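You operate a simulated robot arm through the tools that you are given. There is no shell and no other tool. Be economical: measure what you need, move in short steps, check, and stop when the job is done.

Carry out the task below with a simulated robot arm. There is one attempt and no reset: what you move stays moved.

TASK
Cure the black mould on the hot plate at 120 C, then switch the heat off and start the fan.
Fine: Leave the mould on the plate and the dial where you set it; the other moulds stay.

It is judged by the outcome, as a careful person would: the job done as asked, and still so three seconds after it is handed in. It fails if anything else is knocked over, pushed out of place, dropped, spilled or broken.

THE ROBOT
A 6-joint arm with a two-finger parallel gripper, fixed in place. Base frame: the origin is at the foot of the arm, x ahead of it, y to its left, z up; the work surface is at about z = 0. Lengths are in cm, angles in degrees, forces in N, time in s.
With the tool pointing down near the work surface it reaches from about 16 to 42 cm from the base axis. Its first joint turns from -66.0 to 66.0 degrees. Payload 1.57 kg.
Tool frame: the origin (TCP) lies between the finger pads and is the grasp point; the fingertips stand 3 cm ahead of it; z points along the fingers, y is the line along which they close. The gripper opens to 8 cm. The fingers are 1.7 cm wide and 1.2 cm thick; the gripper's body (4 by 8.2 cm) begins 8 cm behind the TCP.
Orientation is told as [roll, pitch, yaw] about the base's x, y, z axes, in that order, counted from this pose: with the fingers straight down and closing along the base's y, the tool's x points along the base's -x, its y along +y and its z along -z.

THE INTERFACE
- The arm moves only by the tool play_rows. Its argument "steps" is a list of rows, each an object (a shift or turn left out is 0, a gripper value left out holds the last) with "claw": the gripper command, from -1 (shut) to 1 (fully open), values between in proportion; "translation": the shift along the base's x, y, z in units of 150 mm (1.0 is 150 mm), a list of three; "angular": the turn, a rotation vector about the base's x, y, z in units of 60 degrees (1.0 is 60 degrees), a list of three. In form: [{"claw": claw, "translation": [tx, ty, tz], "angular": [wx, wy, wz]}, ...]. A call has 1 to 20 rows; each row is the pose to reach, as a shift and turn from the pose commanded when the call began. A call with a number of a shift or a turn outside -1 to 1 is refused whole. A row lasts 0.2 s, in which the tool goes at most 5 cm and 8.6 degrees; a call with a longer step from one row to the next is refused whole, and so is a gripper value outside its range. A pose out of reach is approached as far as the arm can. The call stops where the force on the tool passes 50 N (or 10 N more than at its start, if that is more) or the arm is blocked; 0.2 s more then pass. The fingers move at their own pace (about 15.3 cm/s each) and stop on an object; they squeeze with about 27 N. The grip force told is the motor's: it shows also when the fingers shut on nothing. Time passes only in rows, and 0.2 s behind the last, so rows that repeat a pose let the fingers close. It gives the time, the measured TCP pose, the force on the tool (base axes), the opening and the grip force at its end, in the units of the frame above (readings bear some noise).
- Cameras (640 x 400 px; columns grow to the right, rows downward): "scene" is fixed at [4.28, -32.19, 43.12]; the picture's right is [0.87, -0.49, 0.00], its down [-0.25, -0.44, -0.86] and it looks along [0.42, 0.75, -0.51] (base axes); focal length 313 px, centre (320, 200). "wrist" rides on the gripper at [-3.2, 0, -7.8] in the tool frame; the picture's right is [0.00, -1.00, 0.00], its down [0.97, 0.00, -0.24] and it looks along [0.24, 0.00, 0.97] (tool axes); focal length 218 px, centre (320, 200).
- get_image(camera): a new picture of that camera. No time passes.
- locate(camera, pixels): for up to 12 pixels [column, row] of the newest picture of that camera ("zoom" is the newest enlarged one), the place [x, y, z] in the base frame of the surface seen there, good to about 0.2 cm. No time passes.
- zoom(camera, box): a new picture of the part [left, top, right, bottom] of that camera's present view, enlarged. No time passes.
- close_job(): hands the job in; it is judged then, once.

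Work in short steps. Measure before you move; look again where a grasp or a placing could have gone wrong, and mend it. You have 80 turns and 34 pictures in all, those below and enlarged ones among them. Open the gripper and draw the arm clear of the work before you hand the job in, unless the task says otherwise; then end with one line.

The tools are called after "Request:" as name(argument=value, ...) on one line, values as JSON. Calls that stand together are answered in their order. play_rows: Moves the arm, as the interface text tells. Its arguments: {"type":"object","properties":{"steps":{"type":"array","items":{"type":"object","properties":{"claw":{"type":"number"},"translation":{"type":"array","items":{"type":"number"}},"angular":{"type":"array","items":{"type":"number"}}}}}},"required":["steps"]} The other tools are called the same way: get_image (camera) takes a picture; locate (camera, pixels) gives the place of the surface under pixels of a picture; zoom (camera, box) takes an enlarged picture of a part of a camera's view; close_job () hands the job in.

At the start:

```text
clock: 0.0
ee_pos: [22.56, -4.17, 26.86]
tool_rot: [0.0, 0.0, 0.0]
contact_force: [0.7, -0.1, 0.4]
gripper_width: 8.0
finger_force: 0.1
```

scene: 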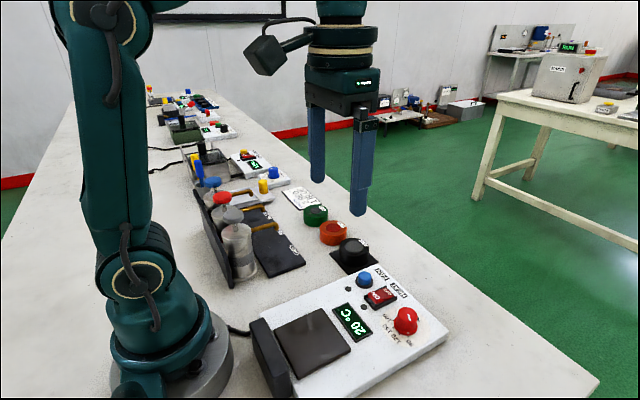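
wrist: 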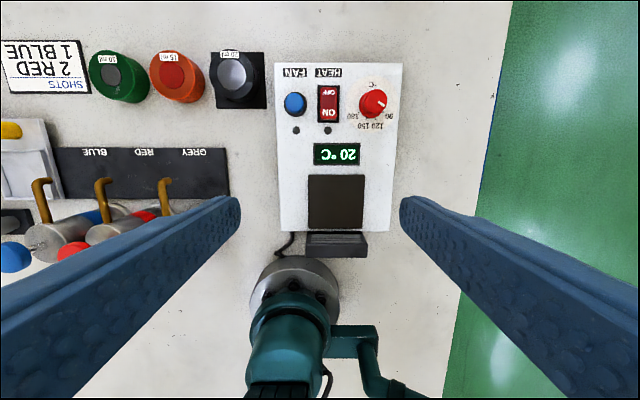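

I begin by zooming on the hot plate and the moulds to read labels and locate parts.

Request:
zoom(camera="wrist", box=[200, 40, 420, 260])

Request:
zoom(camera="scene", box=[240, 170, 460, 390])

Request:
locate(camera="wrist", pixels=[[235, 75], [235, 98], [213, 53], [264, 108], [295, 103], [328, 92], [328, 112], [374, 103], [335, 200], [309, 177], [363, 228], [335, 240]])

Request:
locate(camera="scene", pixels=[[353, 246], [354, 262], [364, 279], [405, 314], [375, 297], [385, 293], [312, 343], [268, 355], [350, 322], [370, 262], [338, 262], [333, 230]])

```text
1.82 times, centred on (310, 150) of wrist
```

zoom: 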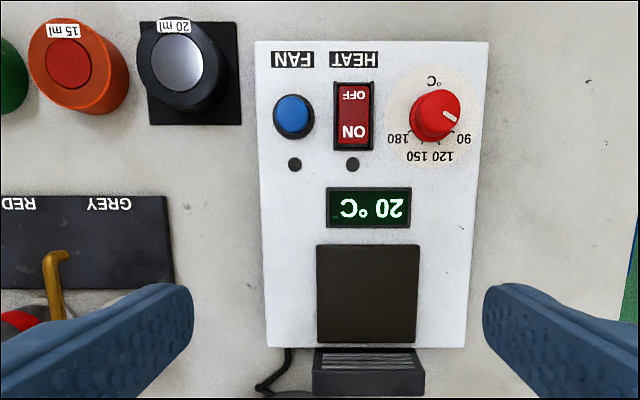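

```text
1.82 times, centred on (350, 280) of scene
```

zoom: 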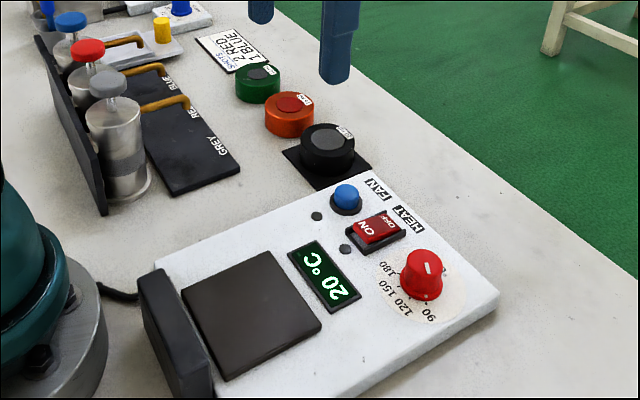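

```text
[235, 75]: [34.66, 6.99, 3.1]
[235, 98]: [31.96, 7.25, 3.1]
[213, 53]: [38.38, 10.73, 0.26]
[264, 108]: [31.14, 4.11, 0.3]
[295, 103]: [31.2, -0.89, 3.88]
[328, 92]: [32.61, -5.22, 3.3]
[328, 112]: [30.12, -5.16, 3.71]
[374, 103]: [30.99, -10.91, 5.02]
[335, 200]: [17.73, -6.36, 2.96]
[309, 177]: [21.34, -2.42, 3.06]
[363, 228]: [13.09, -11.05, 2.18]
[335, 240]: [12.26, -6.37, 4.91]
```

```text
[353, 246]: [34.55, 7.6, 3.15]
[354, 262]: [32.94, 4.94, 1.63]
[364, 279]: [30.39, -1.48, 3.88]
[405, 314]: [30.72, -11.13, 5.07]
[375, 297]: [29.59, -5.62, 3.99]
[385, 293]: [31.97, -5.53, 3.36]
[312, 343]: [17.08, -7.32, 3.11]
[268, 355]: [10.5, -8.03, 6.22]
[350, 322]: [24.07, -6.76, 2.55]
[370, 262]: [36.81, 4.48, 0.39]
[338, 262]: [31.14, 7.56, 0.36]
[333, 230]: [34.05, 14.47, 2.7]
```

Next I zoom tight on the dial, switch and black mould.

Request:
zoom(camera="wrist", box=[275, 60, 405, 141])

Request:
zoom(camera="scene", box=[320, 225, 440, 345])

```text
4.92 times, centred on (340, 100) of wrist
```

zoom: 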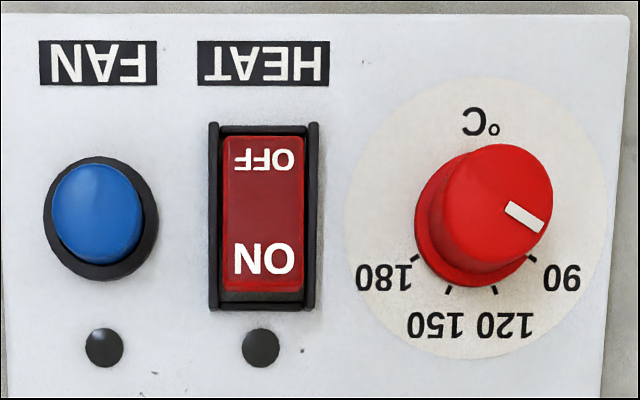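

```text
3.33 times, centred on (380, 285) of scene
```

zoom: 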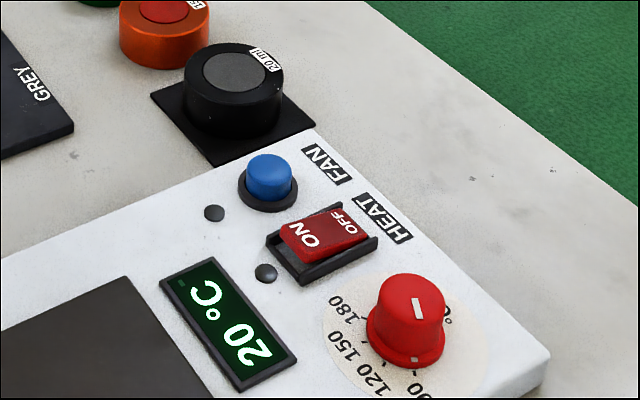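

The dial points at 90 (ticks at ±60°/±20° about -x), so 120 is -40° about z. Measure the mould's rim, neighbours and plate before grasping.

Request:
zoom(camera="wrist", box=[140, 40, 280, 128])

Request:
locate(camera="wrist", pixels=[[216, 75], [254, 75], [235, 54], [235, 94], [155, 72], [198, 72], [366, 118], [375, 118], [383, 112], [359, 112], [310, 201], [361, 201]])

```text
4.55 times, centred on (210, 84) of wrist
```

zoom: 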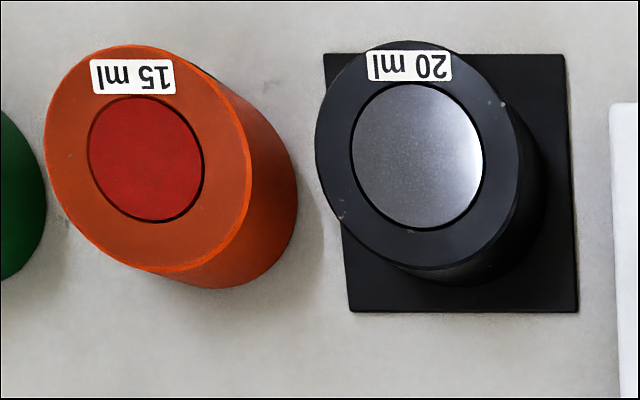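

```text
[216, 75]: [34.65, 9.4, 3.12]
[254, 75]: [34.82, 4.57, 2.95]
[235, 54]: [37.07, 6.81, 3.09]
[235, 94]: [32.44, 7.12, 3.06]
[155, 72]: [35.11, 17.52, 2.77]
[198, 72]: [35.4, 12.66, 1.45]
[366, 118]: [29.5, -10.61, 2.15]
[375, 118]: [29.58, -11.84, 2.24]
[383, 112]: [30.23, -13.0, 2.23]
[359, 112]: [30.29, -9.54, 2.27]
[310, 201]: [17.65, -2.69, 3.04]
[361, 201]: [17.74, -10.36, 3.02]
```

Request:
locate(camera="zoom", pixels=[[351, 145], [484, 165], [405, 84], [430, 230], [320, 145], [516, 175], [395, 46], [440, 265], [330, 60], [562, 60], [350, 308], [575, 308]])

```text
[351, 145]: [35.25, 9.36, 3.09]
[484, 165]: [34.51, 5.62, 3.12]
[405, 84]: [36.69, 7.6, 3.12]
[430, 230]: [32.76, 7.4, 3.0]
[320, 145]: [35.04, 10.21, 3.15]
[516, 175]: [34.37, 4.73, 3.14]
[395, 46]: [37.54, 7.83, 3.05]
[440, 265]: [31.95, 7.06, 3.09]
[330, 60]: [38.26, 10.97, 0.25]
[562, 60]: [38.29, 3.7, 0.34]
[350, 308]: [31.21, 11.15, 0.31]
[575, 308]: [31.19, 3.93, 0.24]
```

Mould centre is about (34.75, 7.47), diameter 5.6, top z 3.1. I move above it with yaw 60° (keeps fingers clear of the orange mould).

Request:
play_rows(steps=[{"claw": 1, "translation": [0.102, 0.097, -0.0905], "angular": [0, 0, 0.125]}, {"translation": [0.203, 0.194, -0.181], "angular": [0, 0, 0.25]}, {"translation": [0.305, 0.291, -0.2715], "angular": [0, 0, 0.375]}, {"translation": [0.406, 0.388, -0.362], "angular": [0, 0, 0.5]}, {"translation": [0.508, 0.485, -0.4525], "angular": [0, 0, 0.625]}, {"translation": [0.61, 0.582, -0.543], "angular": [0, 0, 0.75]}, {"translation": [0.711, 0.679, -0.6335], "angular": [0, 0, 0.875]}, {"translation": [0.8127, 0.776, -0.724], "angular": [0, 0, 1.0]}, {"translation": [0.8127, 0.776, -0.724], "angular": [0, 0, 1.0]}])

Request:
get_image(camera="wrist")

```text
clock: 2.0
ee_pos: [34.85, 7.74, 16.08]
tool_rot: [0.0, 0.0, 60.2]
contact_force: [0.5, -0.4, 0.3]
gripper_width: 8.0
finger_force: 0.0
```

```text
26 pictures are left
```

wrist: 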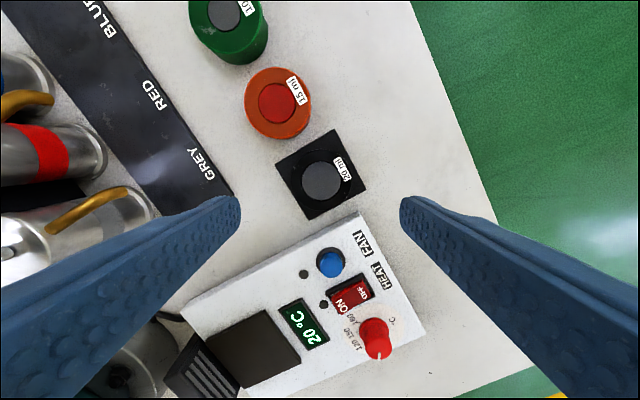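

The view matches; check the rim location once from here before descending.

Request:
locate(camera="wrist", pixels=[[321, 181], [302, 181], [340, 181], [321, 163], [321, 200]])

Request:
play_rows(steps=[{"translation": [-0.003, -0.008, -0.15]}, {"translation": [-0.003, -0.008, -0.3]}, {"translation": [-0.003, -0.008, -0.45]}, {"translation": [-0.003, -0.008, -0.5]}])

```text
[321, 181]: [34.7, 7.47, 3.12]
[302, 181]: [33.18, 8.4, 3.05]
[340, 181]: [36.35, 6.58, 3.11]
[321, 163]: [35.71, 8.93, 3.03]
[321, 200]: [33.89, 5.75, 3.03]
```

```text
clock: 3.0
ee_pos: [34.56, 7.51, 8.34]
tool_rot: [0.0, 0.0, 60.1]
contact_force: [-0.3, 0.3, 0.0]
gripper_width: 8.01
finger_force: 0.0
```

Centre confirmed at (34.7, 7.47). I descend to z≈3.8 and close.

Request:
play_rows(steps=[{"translation": [0.004, 0, -0.1]}, {"translation": [0.006, 0, -0.2]}, {"translation": [0.006, 0, -0.27]}, {"translation": [0.006, 0, -0.308]}, {"translation": [0.006, 0, -0.308]}, {"claw": -1, "translation": [0.006, 0, -0.308]}, {"claw": -1, "translation": [0.006, 0, -0.308]}, {"claw": -1, "translation": [0.006, 0, -0.308]}])

```text
clock: 4.8
ee_pos: [34.81, 7.48, 3.81]
tool_rot: [0.0, 0.0, 60.0]
contact_force: [0.6, 0.2, -0.4]
gripper_width: 5.94
finger_force: 27.5
```

Gripped (5.94 cm). Lift straight up slowly to z≈13.

Request:
play_rows(steps=[{"translation": [0, 0, 0.05]}, {"translation": [0, 0, 0.13]}, {"translation": [0, 0, 0.25]}, {"translation": [0, 0, 0.37]}, {"translation": [0, 0, 0.49]}, {"translation": [0, 0, 0.58]}, {"translation": [0, 0, 0.61]}])

Request:
get_image(camera="wrist")

```text
clock: 6.4
ee_pos: [34.74, 7.29, 13.11]
tool_rot: [-0.1, 0.0, 60.2]
contact_force: [-0.5, -0.5, -1.5]
gripper_width: 5.92
finger_force: 26.4
```

```text
25 pictures are left
```

wrist: 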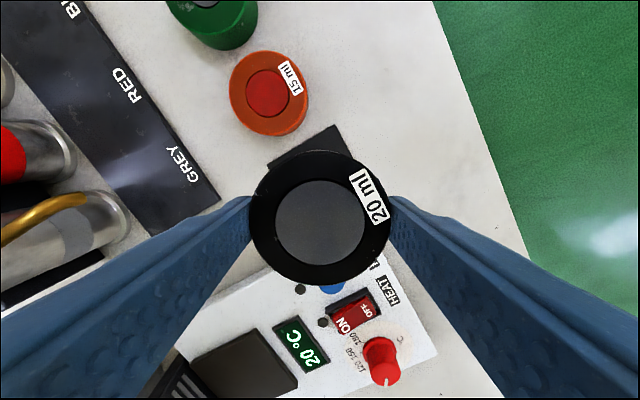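

Held well. Carry toward the plate, turning yaw back to 0.

Request:
play_rows(steps=[{"translation": [-0.05, -0.04, 0], "angular": [0, 0, -0.1]}, {"translation": [-0.11, -0.09, 0], "angular": [0, 0, -0.2]}, {"translation": [-0.17, -0.14, 0], "angular": [0, 0, -0.3]}, {"translation": [-0.23, -0.19, 0], "angular": [0, 0, -0.4]}, {"translation": [-0.29, -0.24, 0], "angular": [0, 0, -0.5]}, {"translation": [-0.35, -0.29, 0], "angular": [0, 0, -0.6]}, {"translation": [-0.41, -0.34, 0], "angular": [0, 0, -0.7]}, {"translation": [-0.47, -0.39, 0], "angular": [0, 0, -0.8]}, {"translation": [-0.53, -0.43, 0], "angular": [0, 0, -0.9]}, {"translation": [-0.57, -0.46, 0], "angular": [0, 0, -1.0]}])

Request:
play_rows(steps=[{"translation": [-0.1, -0.08, 0]}, {"translation": [-0.2, -0.16, 0]}, {"translation": [-0.3, -0.24, 0]}, {"translation": [-0.4, -0.33, 0]}, {"translation": [-0.5, -0.41, 0]}, {"translation": [-0.567, -0.465, 0]}, {"translation": [-0.567, -0.465, 0]}])

Request:
get_image(camera="scene")

Request:
get_image(camera="wrist")

```text
clock: 8.6
ee_pos: [26.26, 0.5, 13.19]
tool_rot: [0.0, -0.1, 0.0]
contact_force: [-0.5, -0.9, -1.7]
gripper_width: 5.92
finger_force: 26.7
```

```text
clock: 10.2
ee_pos: [17.84, -6.55, 13.02]
tool_rot: [0.0, 0.0, 0.1]
contact_force: [-0.3, -1.4, -1.5]
gripper_width: 5.94
finger_force: 27.2
```

```text
24 pictures are left
```

scene: 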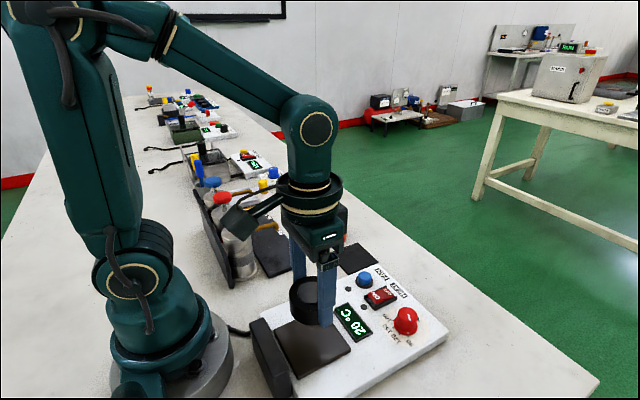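

```text
23 pictures are left
```

wrist: 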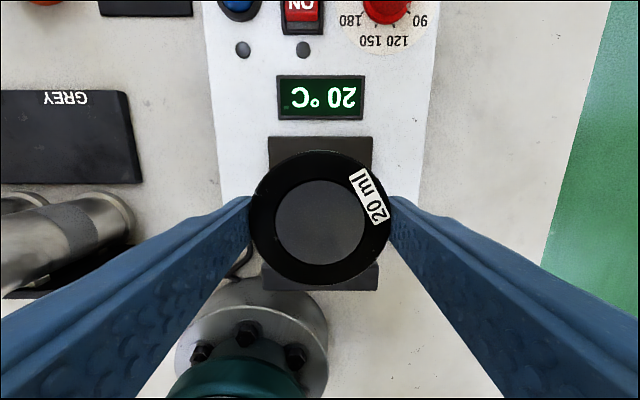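

The mould hangs over the plate. Descend gently to plate contact (TCP ≈ 6.6).

Request:
locate(camera="wrist", pixels=[[320, 140], [272, 150], [370, 150], [320, 180], [320, 270], [320, 283]])

Request:
play_rows(steps=[{"translation": [0, 0, -0.07]}, {"translation": [0, 0, -0.17]}, {"translation": [0, 0, -0.27]}, {"translation": [0, 0, -0.35]}, {"translation": [0, 0, -0.39]}, {"translation": [0, 0, -0.41]}, {"translation": [0, 0, -0.42]}, {"translation": [0, 0, -0.42]}])

```text
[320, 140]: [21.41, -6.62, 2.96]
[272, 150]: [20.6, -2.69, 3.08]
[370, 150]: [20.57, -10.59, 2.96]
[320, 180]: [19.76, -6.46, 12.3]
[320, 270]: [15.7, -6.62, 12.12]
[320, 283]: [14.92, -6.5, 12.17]
```

```text
clock: 12.0
ee_pos: [17.83, -6.5, 6.79]
tool_rot: [0.0, 0.0, 0.1]
contact_force: [-1.1, -0.4, -1.7]
gripper_width: 5.91
finger_force: 26.3
```

Still hanging (weight -1.7 N); lower in small steps until contact.

Request:
play_rows(steps=[{"translation": [0, 0, -0.007]}, {"translation": [0, 0, -0.012]}, {"translation": [0, 0, -0.012]}])

```text
clock: 12.8
ee_pos: [17.83, -6.35, 6.58]
tool_rot: [0.0, -0.1, 0.2]
contact_force: [0.1, 0.3, -2.1]
gripper_width: 5.92
finger_force: 26.7
```

Request:
play_rows(steps=[{"translation": [0, 0, -0.005]}, {"translation": [0, 0, -0.008]}, {"translation": [0, 0, -0.008]}])

Request:
zoom(camera="scene", box=[250, 240, 400, 390])

```text
clock: 13.6
ee_pos: [17.83, -6.39, 6.35]
tool_rot: [0.1, -0.2, 0.1]
contact_force: [0.0, 9.4, 25.5]
gripper_width: 5.92
finger_force: 27.2
```

```text
2.67 times, centred on (325, 315) of scene
```

zoom: 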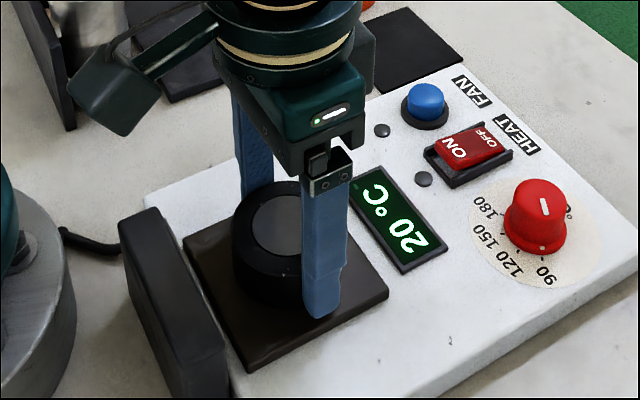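

Contact made (25 N up). Ease up slightly, then open and rise.

Request:
play_rows(steps=[{"translation": [0, 0, 0.006]}, {"claw": 1, "translation": [0, 0, 0.006]}, {"claw": 1, "translation": [0, 0, 0.006]}, {"translation": [0, 0, 0.1]}, {"translation": [0, 0, 0.25]}, {"translation": [0, 0, 0.45]}, {"translation": [0, 0, 0.55]}])

Request:
get_image(camera="wrist")

```text
clock: 15.2
ee_pos: [17.71, -6.39, 14.68]
tool_rot: [-0.1, 0.0, 0.1]
contact_force: [0.5, -0.3, -0.4]
gripper_width: 8.01
finger_force: 0.0
```

```text
21 pictures are left
```

wrist: 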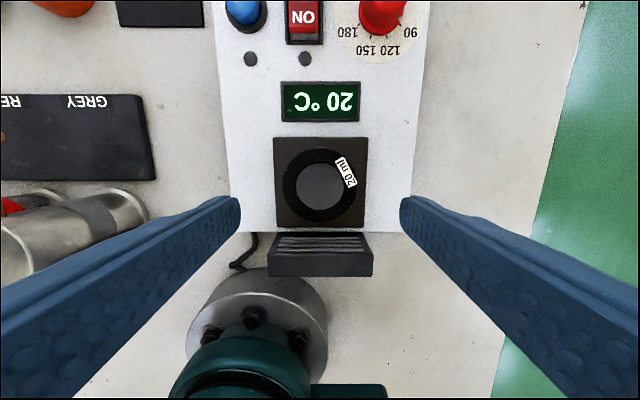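

Mould is centred on the plate. Now go above the dial (centre from ticks ≈ (31.3, -11.25)), yaw +20°, opening 5 cm.

Request:
play_rows(steps=[{"claw": 0.25, "translation": [0.15, -0.054, -0.03], "angular": [0, 0, 0.06]}, {"translation": [0.3, -0.108, -0.06], "angular": [0, 0, 0.12]}, {"translation": [0.45, -0.162, -0.09], "angular": [0, 0, 0.18]}, {"translation": [0.6, -0.216, -0.12], "angular": [0, 0, 0.24]}, {"translation": [0.75, -0.27, -0.15], "angular": [0, 0, 0.3]}, {"translation": [0.903, -0.323, -0.177], "angular": [0, 0, 0.333]}, {"translation": [0.903, -0.323, -0.177], "angular": [0, 0, 0.333]}])

Request:
get_image(camera="wrist")

```text
clock: 16.8
ee_pos: [31.25, -11.23, 12.22]
tool_rot: [-0.1, 0.0, 20.1]
contact_force: [-0.5, -0.1, -0.3]
gripper_width: 5.0
finger_force: 0.0
```

```text
20 pictures are left
```

wrist: 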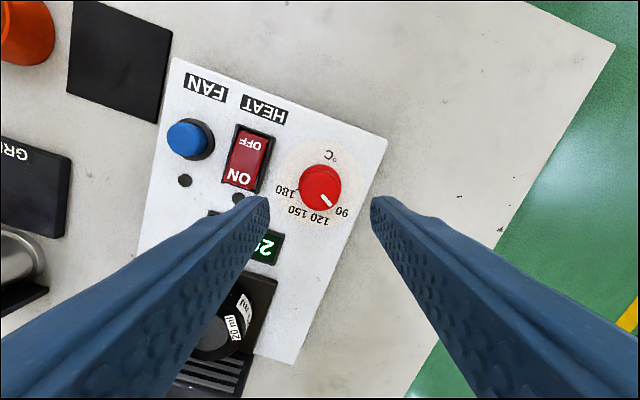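

Request:
zoom(camera="wrist", box=[220, 120, 400, 240])

Request:
locate(camera="wrist", pixels=[[321, 186], [303, 186], [337, 186], [321, 168], [321, 203], [345, 170], [300, 215], [264, 170]])

```text
3.33 times, centred on (310, 180) of wrist
```

zoom: 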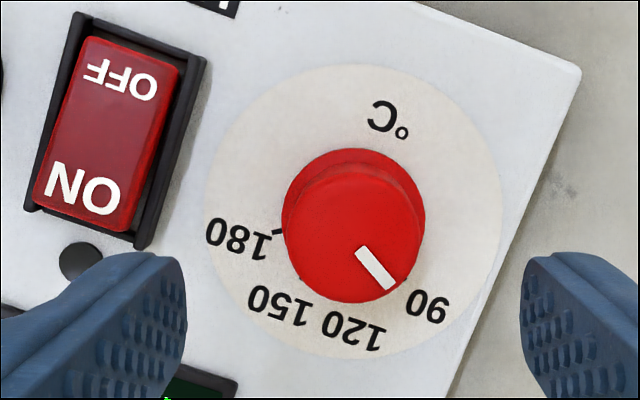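

```text
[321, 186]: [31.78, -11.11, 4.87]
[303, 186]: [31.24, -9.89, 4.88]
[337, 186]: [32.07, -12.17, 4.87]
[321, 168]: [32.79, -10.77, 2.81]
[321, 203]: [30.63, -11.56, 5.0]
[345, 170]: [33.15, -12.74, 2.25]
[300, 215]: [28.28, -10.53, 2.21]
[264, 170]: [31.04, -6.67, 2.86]
```

Knob centre ≈ (31.4, -11.2). Descend so the tips straddle it and close.

Request:
play_rows(steps=[{"translation": [0.005, 0, -0.12]}, {"translation": [0.005, 0, -0.24]}, {"translation": [0.005, 0, -0.34]}, {"translation": [0.005, 0, -0.4]}, {"translation": [0.005, 0, -0.4]}, {"claw": -1, "translation": [0.005, 0, -0.4]}, {"claw": -1, "translation": [0.005, 0, -0.4]}, {"claw": -1, "translation": [0.005, 0, -0.4]}])

```text
clock: 18.6
ee_pos: [31.32, -11.13, 6.14]
tool_rot: [0.1, 0.0, 20.1]
contact_force: [-5.2, 14.8, 3.5]
gripper_width: 2.84
finger_force: 38.8
```

Gripped; slight side load (+y), so I shift 1 mm with it and turn -40° about z.

Request:
play_rows(steps=[{"translation": [-0.002, 0.007, 0], "angular": [0, 0, 0]}, {"translation": [-0.002, 0.007, 0], "angular": [0, 0, -0.08]}, {"translation": [-0.002, 0.007, 0], "angular": [0, 0, -0.16]}, {"translation": [-0.002, 0.007, 0], "angular": [0, 0, -0.25]}, {"translation": [-0.002, 0.007, 0], "angular": [0, 0, -0.33]}, {"translation": [-0.002, 0.007, 0], "angular": [0, 0, -0.42]}, {"translation": [-0.002, 0.007, 0], "angular": [0, 0, -0.5]}, {"translation": [-0.002, 0.007, 0], "angular": [0, 0, -0.58]}, {"translation": [-0.002, 0.007, 0], "angular": [0, 0, -0.667]}, {"translation": [-0.002, 0.007, 0], "angular": [0, 0, -0.667]}])

Request:
zoom(camera="scene", box=[340, 250, 460, 370])

```text
clock: 20.6
ee_pos: [31.32, -11.19, 6.16]
tool_rot: [0.0, 0.1, -17.8]
contact_force: [-1.0, 1.0, 1.9]
gripper_width: 2.87
finger_force: 39.0
stopped in row 9: the force on the tool passed its limit (the readings are from after the stop); the commanded pose is now the measured one
```

```text
3.33 times, centred on (400, 310) of scene
```

zoom: 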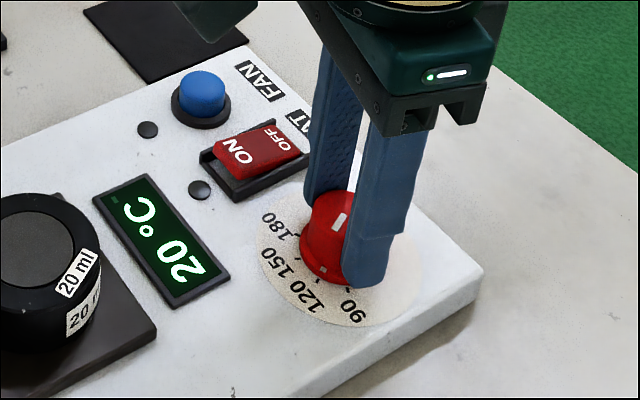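

Stopped by force near the end. Open and rise to inspect the pointer.

Request:
play_rows(steps=[{"claw": 0.25}, {"claw": 0.25}, {"translation": [0, 0, 0.15]}, {"translation": [0, 0, 0.3]}, {"translation": [0, 0, 0.4]}, {"translation": [0, 0, 0.4]}])

Request:
zoom(camera="wrist", box=[220, 120, 400, 240])

```text
clock: 22.0
ee_pos: [31.21, -11.04, 12.1]
tool_rot: [-0.2, 0.0, -18.0]
contact_force: [-0.3, -0.5, -0.1]
gripper_width: 4.99
finger_force: 0.1
```

```text
3.33 times, centred on (310, 180) of wrist
```

zoom: 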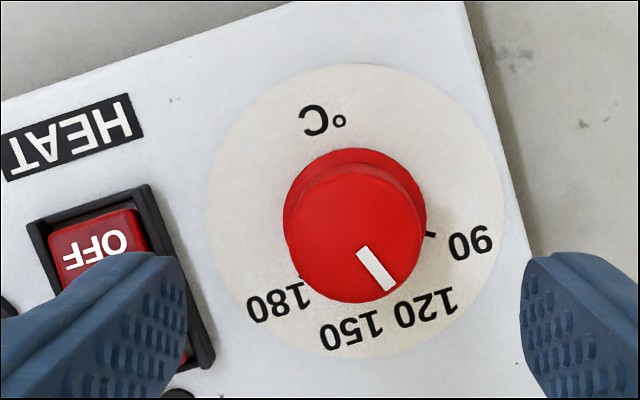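

The pointer moved ~38°. I measure its end points to compute the exact angle.

Request:
zoom(camera="wrist", box=[295, 160, 355, 220])

```text
6.67 times, centred on (325, 190) of wrist
```

zoom: 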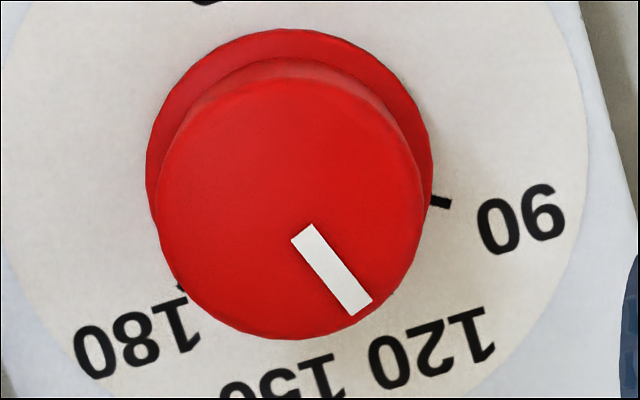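

Computed pointer angle ≈ 19.7° off -x; 120 tick is at 20° — set. Now go toward the heat switch with fingers shut and turned ~-90° (narrow side across the rocker).

Request:
play_rows(steps=[{"claw": -1, "translation": [0, 0.06, 0], "angular": [0, 0, -0.125]}, {"translation": [0, 0.12, 0], "angular": [0, 0, -0.25]}, {"translation": [0, 0.18, 0], "angular": [0, 0, -0.375]}, {"translation": [0, 0.24, 0], "angular": [0, 0, -0.5]}, {"translation": [0, 0.3, 0], "angular": [0, 0, -0.625]}, {"translation": [0, 0.36, 0], "angular": [0, 0, -0.75]}, {"translation": [0, 0.383, 0], "angular": [0, 0, -0.875]}, {"translation": [0, 0.383, 0], "angular": [0, 0, -1.0]}])

Request:
play_rows(steps=[{"translation": [0, 0, 0], "angular": [0, 0, -0.1]}, {"translation": [0, 0, 0], "angular": [0, 0, -0.2]}, {"translation": [0, 0, 0], "angular": [0, 0, -0.2]}])

Request:
get_image(camera="wrist")

Request:
zoom(camera="scene", box=[330, 250, 430, 350])

```text
clock: 23.8
ee_pos: [31.25, -5.46, 12.16]
tool_rot: [0.0, 0.1, -78.1]
contact_force: [-0.3, 0.6, 0.1]
gripper_width: 0.0
finger_force: 21.4
```

```text
clock: 24.6
ee_pos: [31.43, -5.52, 12.15]
tool_rot: [0.1, 0.1, -90.0]
contact_force: [0.4, 0.3, 0.2]
gripper_width: 0.0
finger_force: 21.2
```

```text
15 pictures are left
```

wrist: 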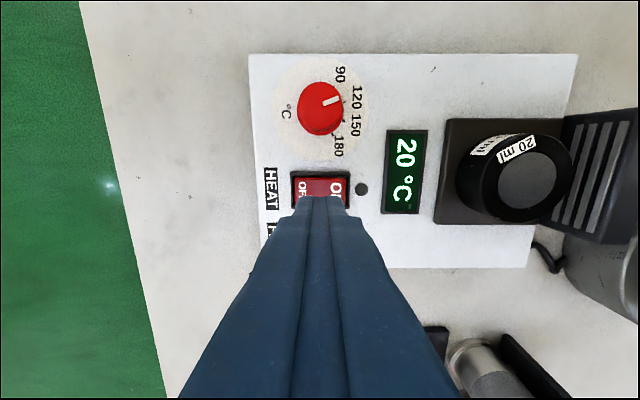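

```text
4.00 times, centred on (380, 300) of scene
```

zoom: 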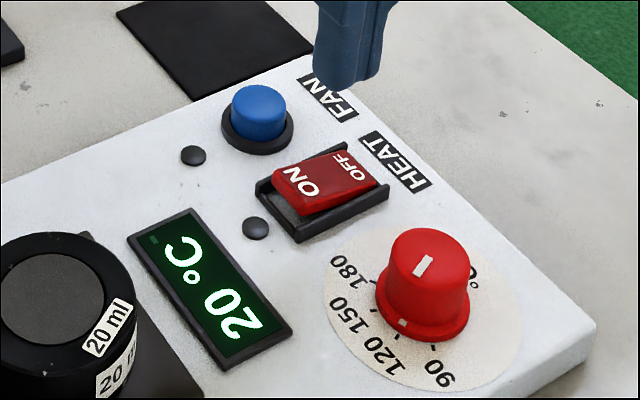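

Heat switch is OFF-side down with ON side raised; measure it and the fan button.

Request:
locate(camera="zoom", pixels=[[300, 182], [280, 172], [310, 210], [322, 203], [345, 160], [375, 180], [300, 240], [260, 98], [260, 88], [260, 110]])

Request:
locate(camera="wrist", pixels=[[340, 180], [348, 190], [303, 190], [294, 175], [346, 172]])

```text
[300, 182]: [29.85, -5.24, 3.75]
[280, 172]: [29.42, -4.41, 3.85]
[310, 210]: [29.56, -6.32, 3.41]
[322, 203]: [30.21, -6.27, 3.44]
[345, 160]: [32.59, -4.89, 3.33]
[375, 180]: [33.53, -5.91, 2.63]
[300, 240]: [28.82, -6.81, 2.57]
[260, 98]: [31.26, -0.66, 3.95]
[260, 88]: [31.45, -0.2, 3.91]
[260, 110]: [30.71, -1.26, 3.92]
```

```text
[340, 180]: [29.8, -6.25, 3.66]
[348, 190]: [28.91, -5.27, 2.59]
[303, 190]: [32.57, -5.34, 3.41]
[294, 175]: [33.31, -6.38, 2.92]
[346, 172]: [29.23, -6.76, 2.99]
```

Press the ON end at (29.8, -5.35), stepping down gently.

Request:
play_rows(steps=[{"claw": -1, "translation": [-0.1, 0.007, 0]}, {"translation": [-0.103, 0.007, -0.15]}, {"translation": [-0.103, 0.007, -0.3]}, {"translation": [-0.103, 0.007, -0.335]}, {"translation": [-0.103, 0.007, -0.35]}, {"translation": [-0.103, 0.007, -0.365]}, {"translation": [-0.103, 0.007, -0.378]}, {"translation": [-0.103, 0.007, -0.39]}])

Request:
zoom(camera="scene", box=[330, 250, 430, 350])

```text
clock: 26.4
ee_pos: [29.78, -5.28, 6.43]
tool_rot: [-0.1, 0.1, -89.9]
contact_force: [-6.0, 3.1, 19.3]
gripper_width: 0.0
finger_force: 21.6
```

```text
4.00 times, centred on (380, 300) of scene
```

zoom: 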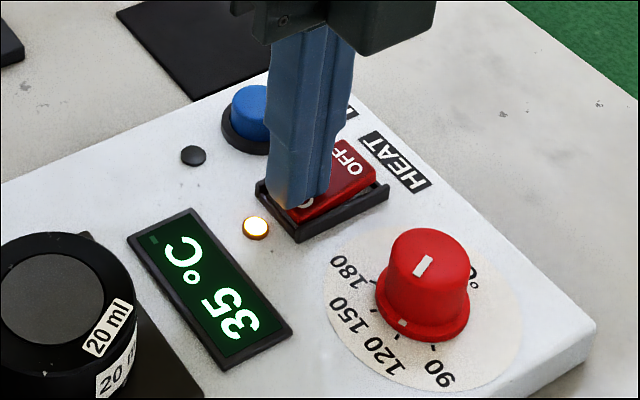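

Heat is on (lamp lit, 35 °C rising). Lift and stand ready over the OFF end, watching the display.

Request:
play_rows(steps=[{"translation": [0, 0, 0.1]}, {"translation": [0, 0, 0.25]}, {"translation": [0.187, 0, 0.25]}, {"translation": [0.187, 0, 0.25]}, {"translation": [0.187, 0, 0.25]}, {"translation": [0.187, 0, 0.25]}, {"translation": [0.187, 0, 0.25]}, {"translation": [0.187, 0, 0.25]}])

Request:
get_image(camera="wrist")

```text
clock: 28.2
ee_pos: [32.46, -5.36, 10.04]
tool_rot: [-0.1, 0.1, -89.9]
contact_force: [-0.5, -0.4, -0.9]
gripper_width: 0.0
finger_force: 21.2
```

```text
12 pictures are left
```

wrist: 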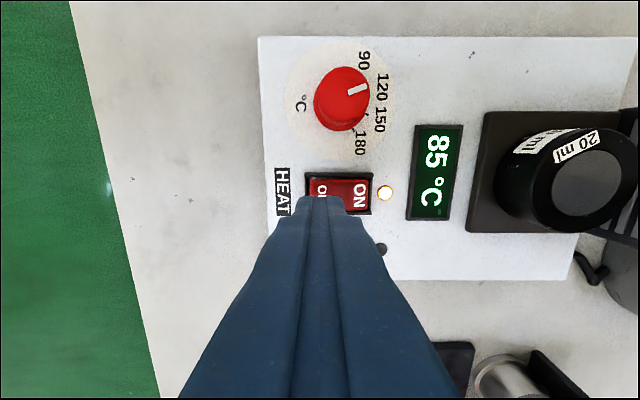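

85 °C; wait 2 s and look again.

Request:
play_rows(steps=[{"claw": -1}, {"claw": -1}, {"claw": -1}, {"claw": -1}, {"claw": -1}, {"claw": -1}, {"claw": -1}, {"claw": -1}, {"claw": -1}])

Request:
get_image(camera="wrist")

```text
clock: 30.2
ee_pos: [32.55, -5.31, 10.01]
tool_rot: [0.0, 0.1, -89.9]
contact_force: [0.8, 0.1, -0.6]
gripper_width: 0.0
finger_force: 21.4
```

```text
11 pictures are left
```

wrist: 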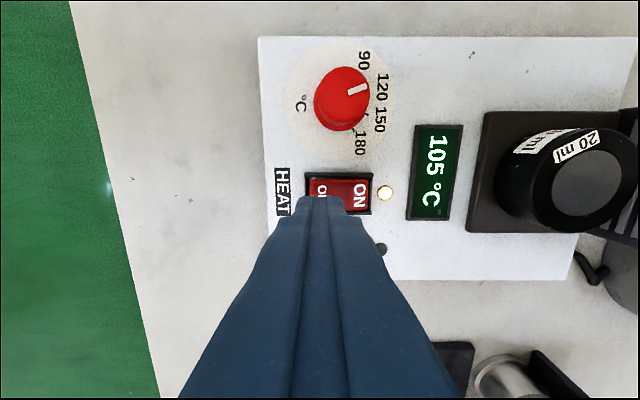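

105 °C, approaching the set point exponentially. Wait 8 s.

Request:
play_rows(steps=[{"claw": -1}, {"claw": -1}, {"claw": -1}, {"claw": -1}, {"claw": -1}, {"claw": -1}, {"claw": -1}, {"claw": -1}, {"claw": -1}, {"claw": -1}, {"claw": -1}, {"claw": -1}, {"claw": -1}, {"claw": -1}, {"claw": -1}, {"claw": -1}, {"claw": -1}, {"claw": -1}, {"claw": -1}, {"claw": -1}])

Request:
play_rows(steps=[{"claw": -1}, {"claw": -1}, {"claw": -1}, {"claw": -1}, {"claw": -1}, {"claw": -1}, {"claw": -1}, {"claw": -1}, {"claw": -1}, {"claw": -1}, {"claw": -1}, {"claw": -1}, {"claw": -1}, {"claw": -1}, {"claw": -1}, {"claw": -1}, {"claw": -1}, {"claw": -1}, {"claw": -1}, {"claw": -1}])

Request:
get_image(camera="wrist")

```text
clock: 34.4
ee_pos: [32.6, -5.24, 9.92]
tool_rot: [0.0, 0.1, -89.9]
contact_force: [0.3, -0.1, 0.6]
gripper_width: 0.0
finger_force: 21.5
```

```text
clock: 38.6
ee_pos: [32.59, -5.22, 9.9]
tool_rot: [0.0, 0.1, -89.9]
contact_force: [0.7, -0.5, 1.5]
gripper_width: 0.0
finger_force: 21.3
```

```text
10 pictures are left
```

wrist: 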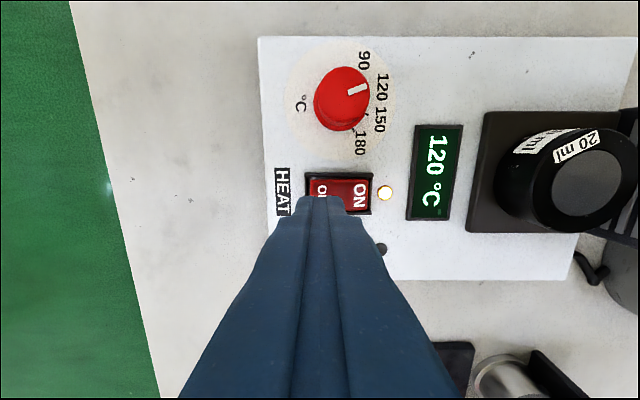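

Display holds at 120 °C. There's a small mark in the display corner (438,208); zoom to see whether it is a cure indicator.

Request:
zoom(camera="wrist", box=[400, 110, 480, 230])

```text
3.33 times, centred on (440, 170) of wrist
```

zoom: 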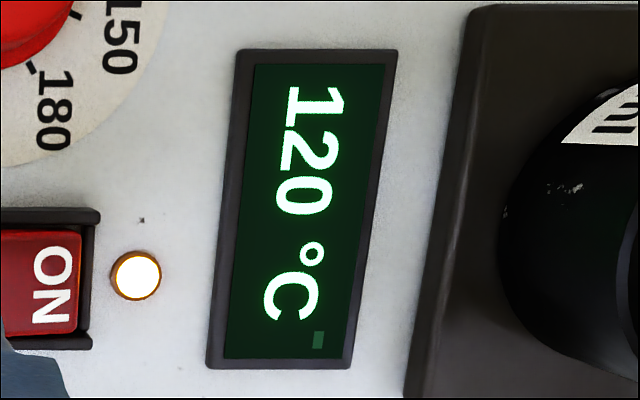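

A dim small square sits in the display corner (there from the start); possibly a cure indicator. Wait 12 s more and compare.

Request:
play_rows(steps=[{"claw": -1}, {"claw": -1}, {"claw": -1}, {"claw": -1}, {"claw": -1}, {"claw": -1}, {"claw": -1}, {"claw": -1}, {"claw": -1}, {"claw": -1}, {"claw": -1}, {"claw": -1}, {"claw": -1}, {"claw": -1}, {"claw": -1}, {"claw": -1}, {"claw": -1}, {"claw": -1}, {"claw": -1}, {"claw": -1}])

Request:
play_rows(steps=[{"claw": -1}, {"claw": -1}, {"claw": -1}, {"claw": -1}, {"claw": -1}, {"claw": -1}, {"claw": -1}, {"claw": -1}, {"claw": -1}, {"claw": -1}, {"claw": -1}, {"claw": -1}, {"claw": -1}, {"claw": -1}, {"claw": -1}, {"claw": -1}, {"claw": -1}, {"claw": -1}, {"claw": -1}, {"claw": -1}])

Request:
play_rows(steps=[{"claw": -1}, {"claw": -1}, {"claw": -1}, {"claw": -1}, {"claw": -1}, {"claw": -1}, {"claw": -1}, {"claw": -1}, {"claw": -1}, {"claw": -1}, {"claw": -1}, {"claw": -1}, {"claw": -1}, {"claw": -1}, {"claw": -1}, {"claw": -1}, {"claw": -1}, {"claw": -1}, {"claw": -1}, {"claw": -1}])

Request:
zoom(camera="wrist", box=[400, 100, 640, 240])

```text
clock: 42.8
ee_pos: [32.83, -5.28, 9.97]
tool_rot: [0.0, 0.2, -89.9]
contact_force: [0.1, -0.1, -0.3]
gripper_width: 0.0
finger_force: 21.7
```

```text
clock: 47.0
ee_pos: [32.73, -5.33, 10.01]
tool_rot: [0.1, 0.1, -89.9]
contact_force: [0.2, 0.0, 0.8]
gripper_width: 0.01
finger_force: 21.1
```

```text
clock: 51.2
ee_pos: [32.66, -5.34, 9.94]
tool_rot: [0.0, 0.1, -89.8]
contact_force: [-0.7, -0.1, 0.6]
gripper_width: 0.0
finger_force: 21.5
```

```text
2.67 times, centred on (520, 170) of wrist
```

zoom: 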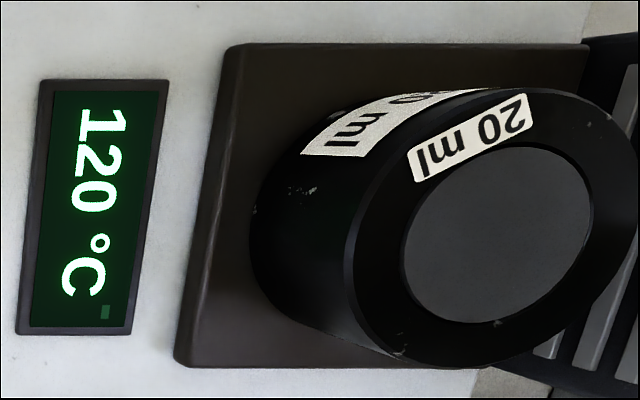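

No change; it has held 120 °C for well over 12 s. Press the OFF end at x≈32.6.

Request:
play_rows(steps=[{"claw": -1, "translation": [0, 0, -0.1]}, {"translation": [0, 0, -0.16]}, {"translation": [0, 0, -0.185]}, {"translation": [0, 0, -0.205]}, {"translation": [0, 0, -0.222]}, {"translation": [0, 0, -0.235]}, {"translation": [0, 0, -0.243]}])

Request:
zoom(camera="scene", box=[330, 250, 430, 350])

```text
clock: 52.8
ee_pos: [32.62, -5.37, 6.54]
tool_rot: [0.1, 0.1, -89.8]
contact_force: [-2.6, 3.0, 25.7]
gripper_width: 0.0
finger_force: 21.4
```

```text
4.00 times, centred on (380, 300) of scene
```

zoom: 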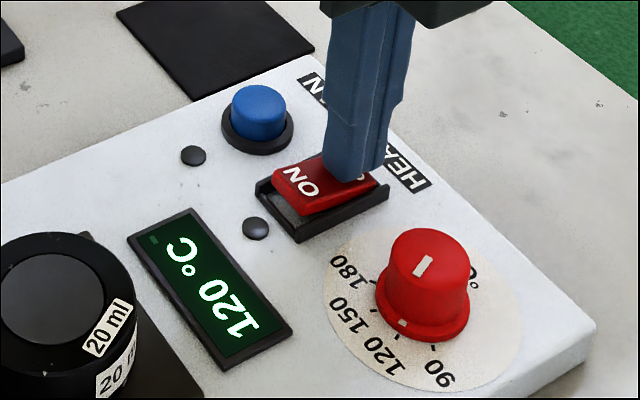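

Heat is off (lamp dark, ON side raised). Rise and press the blue fan button at (31.1, -0.85), top z 3.93.

Request:
play_rows(steps=[{"translation": [0, 0, 0.1]}, {"translation": [0, 0, 0.23]}, {"translation": [-0.05, 0.15, 0.23]}, {"translation": [-0.1, 0.301, 0.23]}, {"translation": [-0.1, 0.301, 0.15]}, {"translation": [-0.1, 0.301, 0.08]}, {"translation": [-0.1, 0.301, 0.05]}, {"translation": [-0.1, 0.301, 0.035]}, {"translation": [-0.1, 0.301, 0.022]}, {"translation": [-0.1, 0.301, 0.01]}])

Request:
zoom(camera="scene", box=[330, 250, 430, 350])

```text
clock: 55.0
ee_pos: [31.02, -0.9, 6.63]
tool_rot: [0.0, 0.1, -89.9]
contact_force: [0.9, -0.1, 1.3]
gripper_width: 0.0
finger_force: 21.5
```

```text
4.00 times, centred on (380, 300) of scene
```

zoom: 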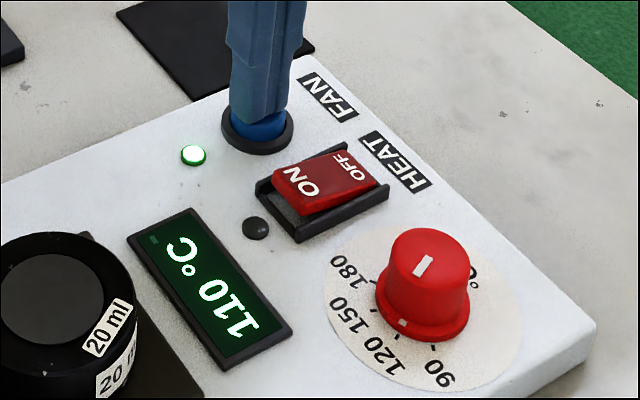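

Fan lamp is lit and the plate is cooling (110 °C). Rise straight up, open, and draw clear, then check.

Request:
play_rows(steps=[{"translation": [0, 0, 0.15]}, {"translation": [0, 0, 0.4]}, {"translation": [0, 0, 0.65]}, {"translation": [0, 0, 0.9]}, {"claw": 1, "translation": [0, 0, 0.9]}, {"claw": 1, "translation": [0, 0, 0.9]}, {"claw": 1, "translation": [0, 0, 0.9]}])

Request:
get_image(camera="scene")

Request:
zoom(camera="scene", box=[240, 190, 460, 390])

```text
clock: 56.6
ee_pos: [31.17, -0.97, 19.98]
tool_rot: [-0.2, 0.1, -89.9]
contact_force: [-0.1, -1.0, -0.8]
gripper_width: 8.0
finger_force: 0.0
```

```text
5 pictures are left
```

scene: 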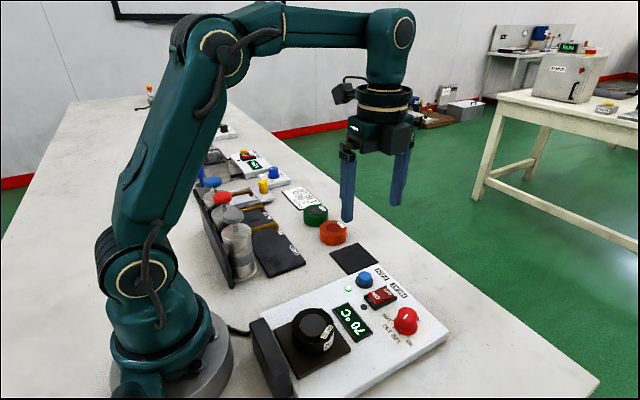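

```text
2.00 times, centred on (350, 290) of scene
```

zoom: 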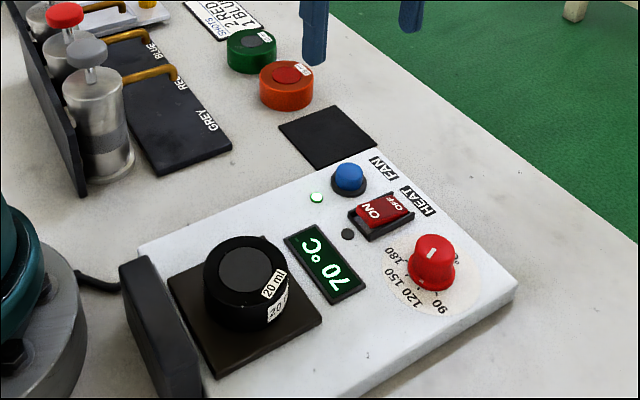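

Fan on, heat off, dial at 120, mould on the plate, others in place; arm is clear. Handing in.

Request:
close_job()

```text
The job is handed in.
```

I cured the black mould on the hot plate at 120 °C for more than 12 seconds (no cure time was given and I saw no sign of when it finished), then switched the heat off and started the fan. The mould is still on the plate, the dial is at 120, and the other moulds were not moved.
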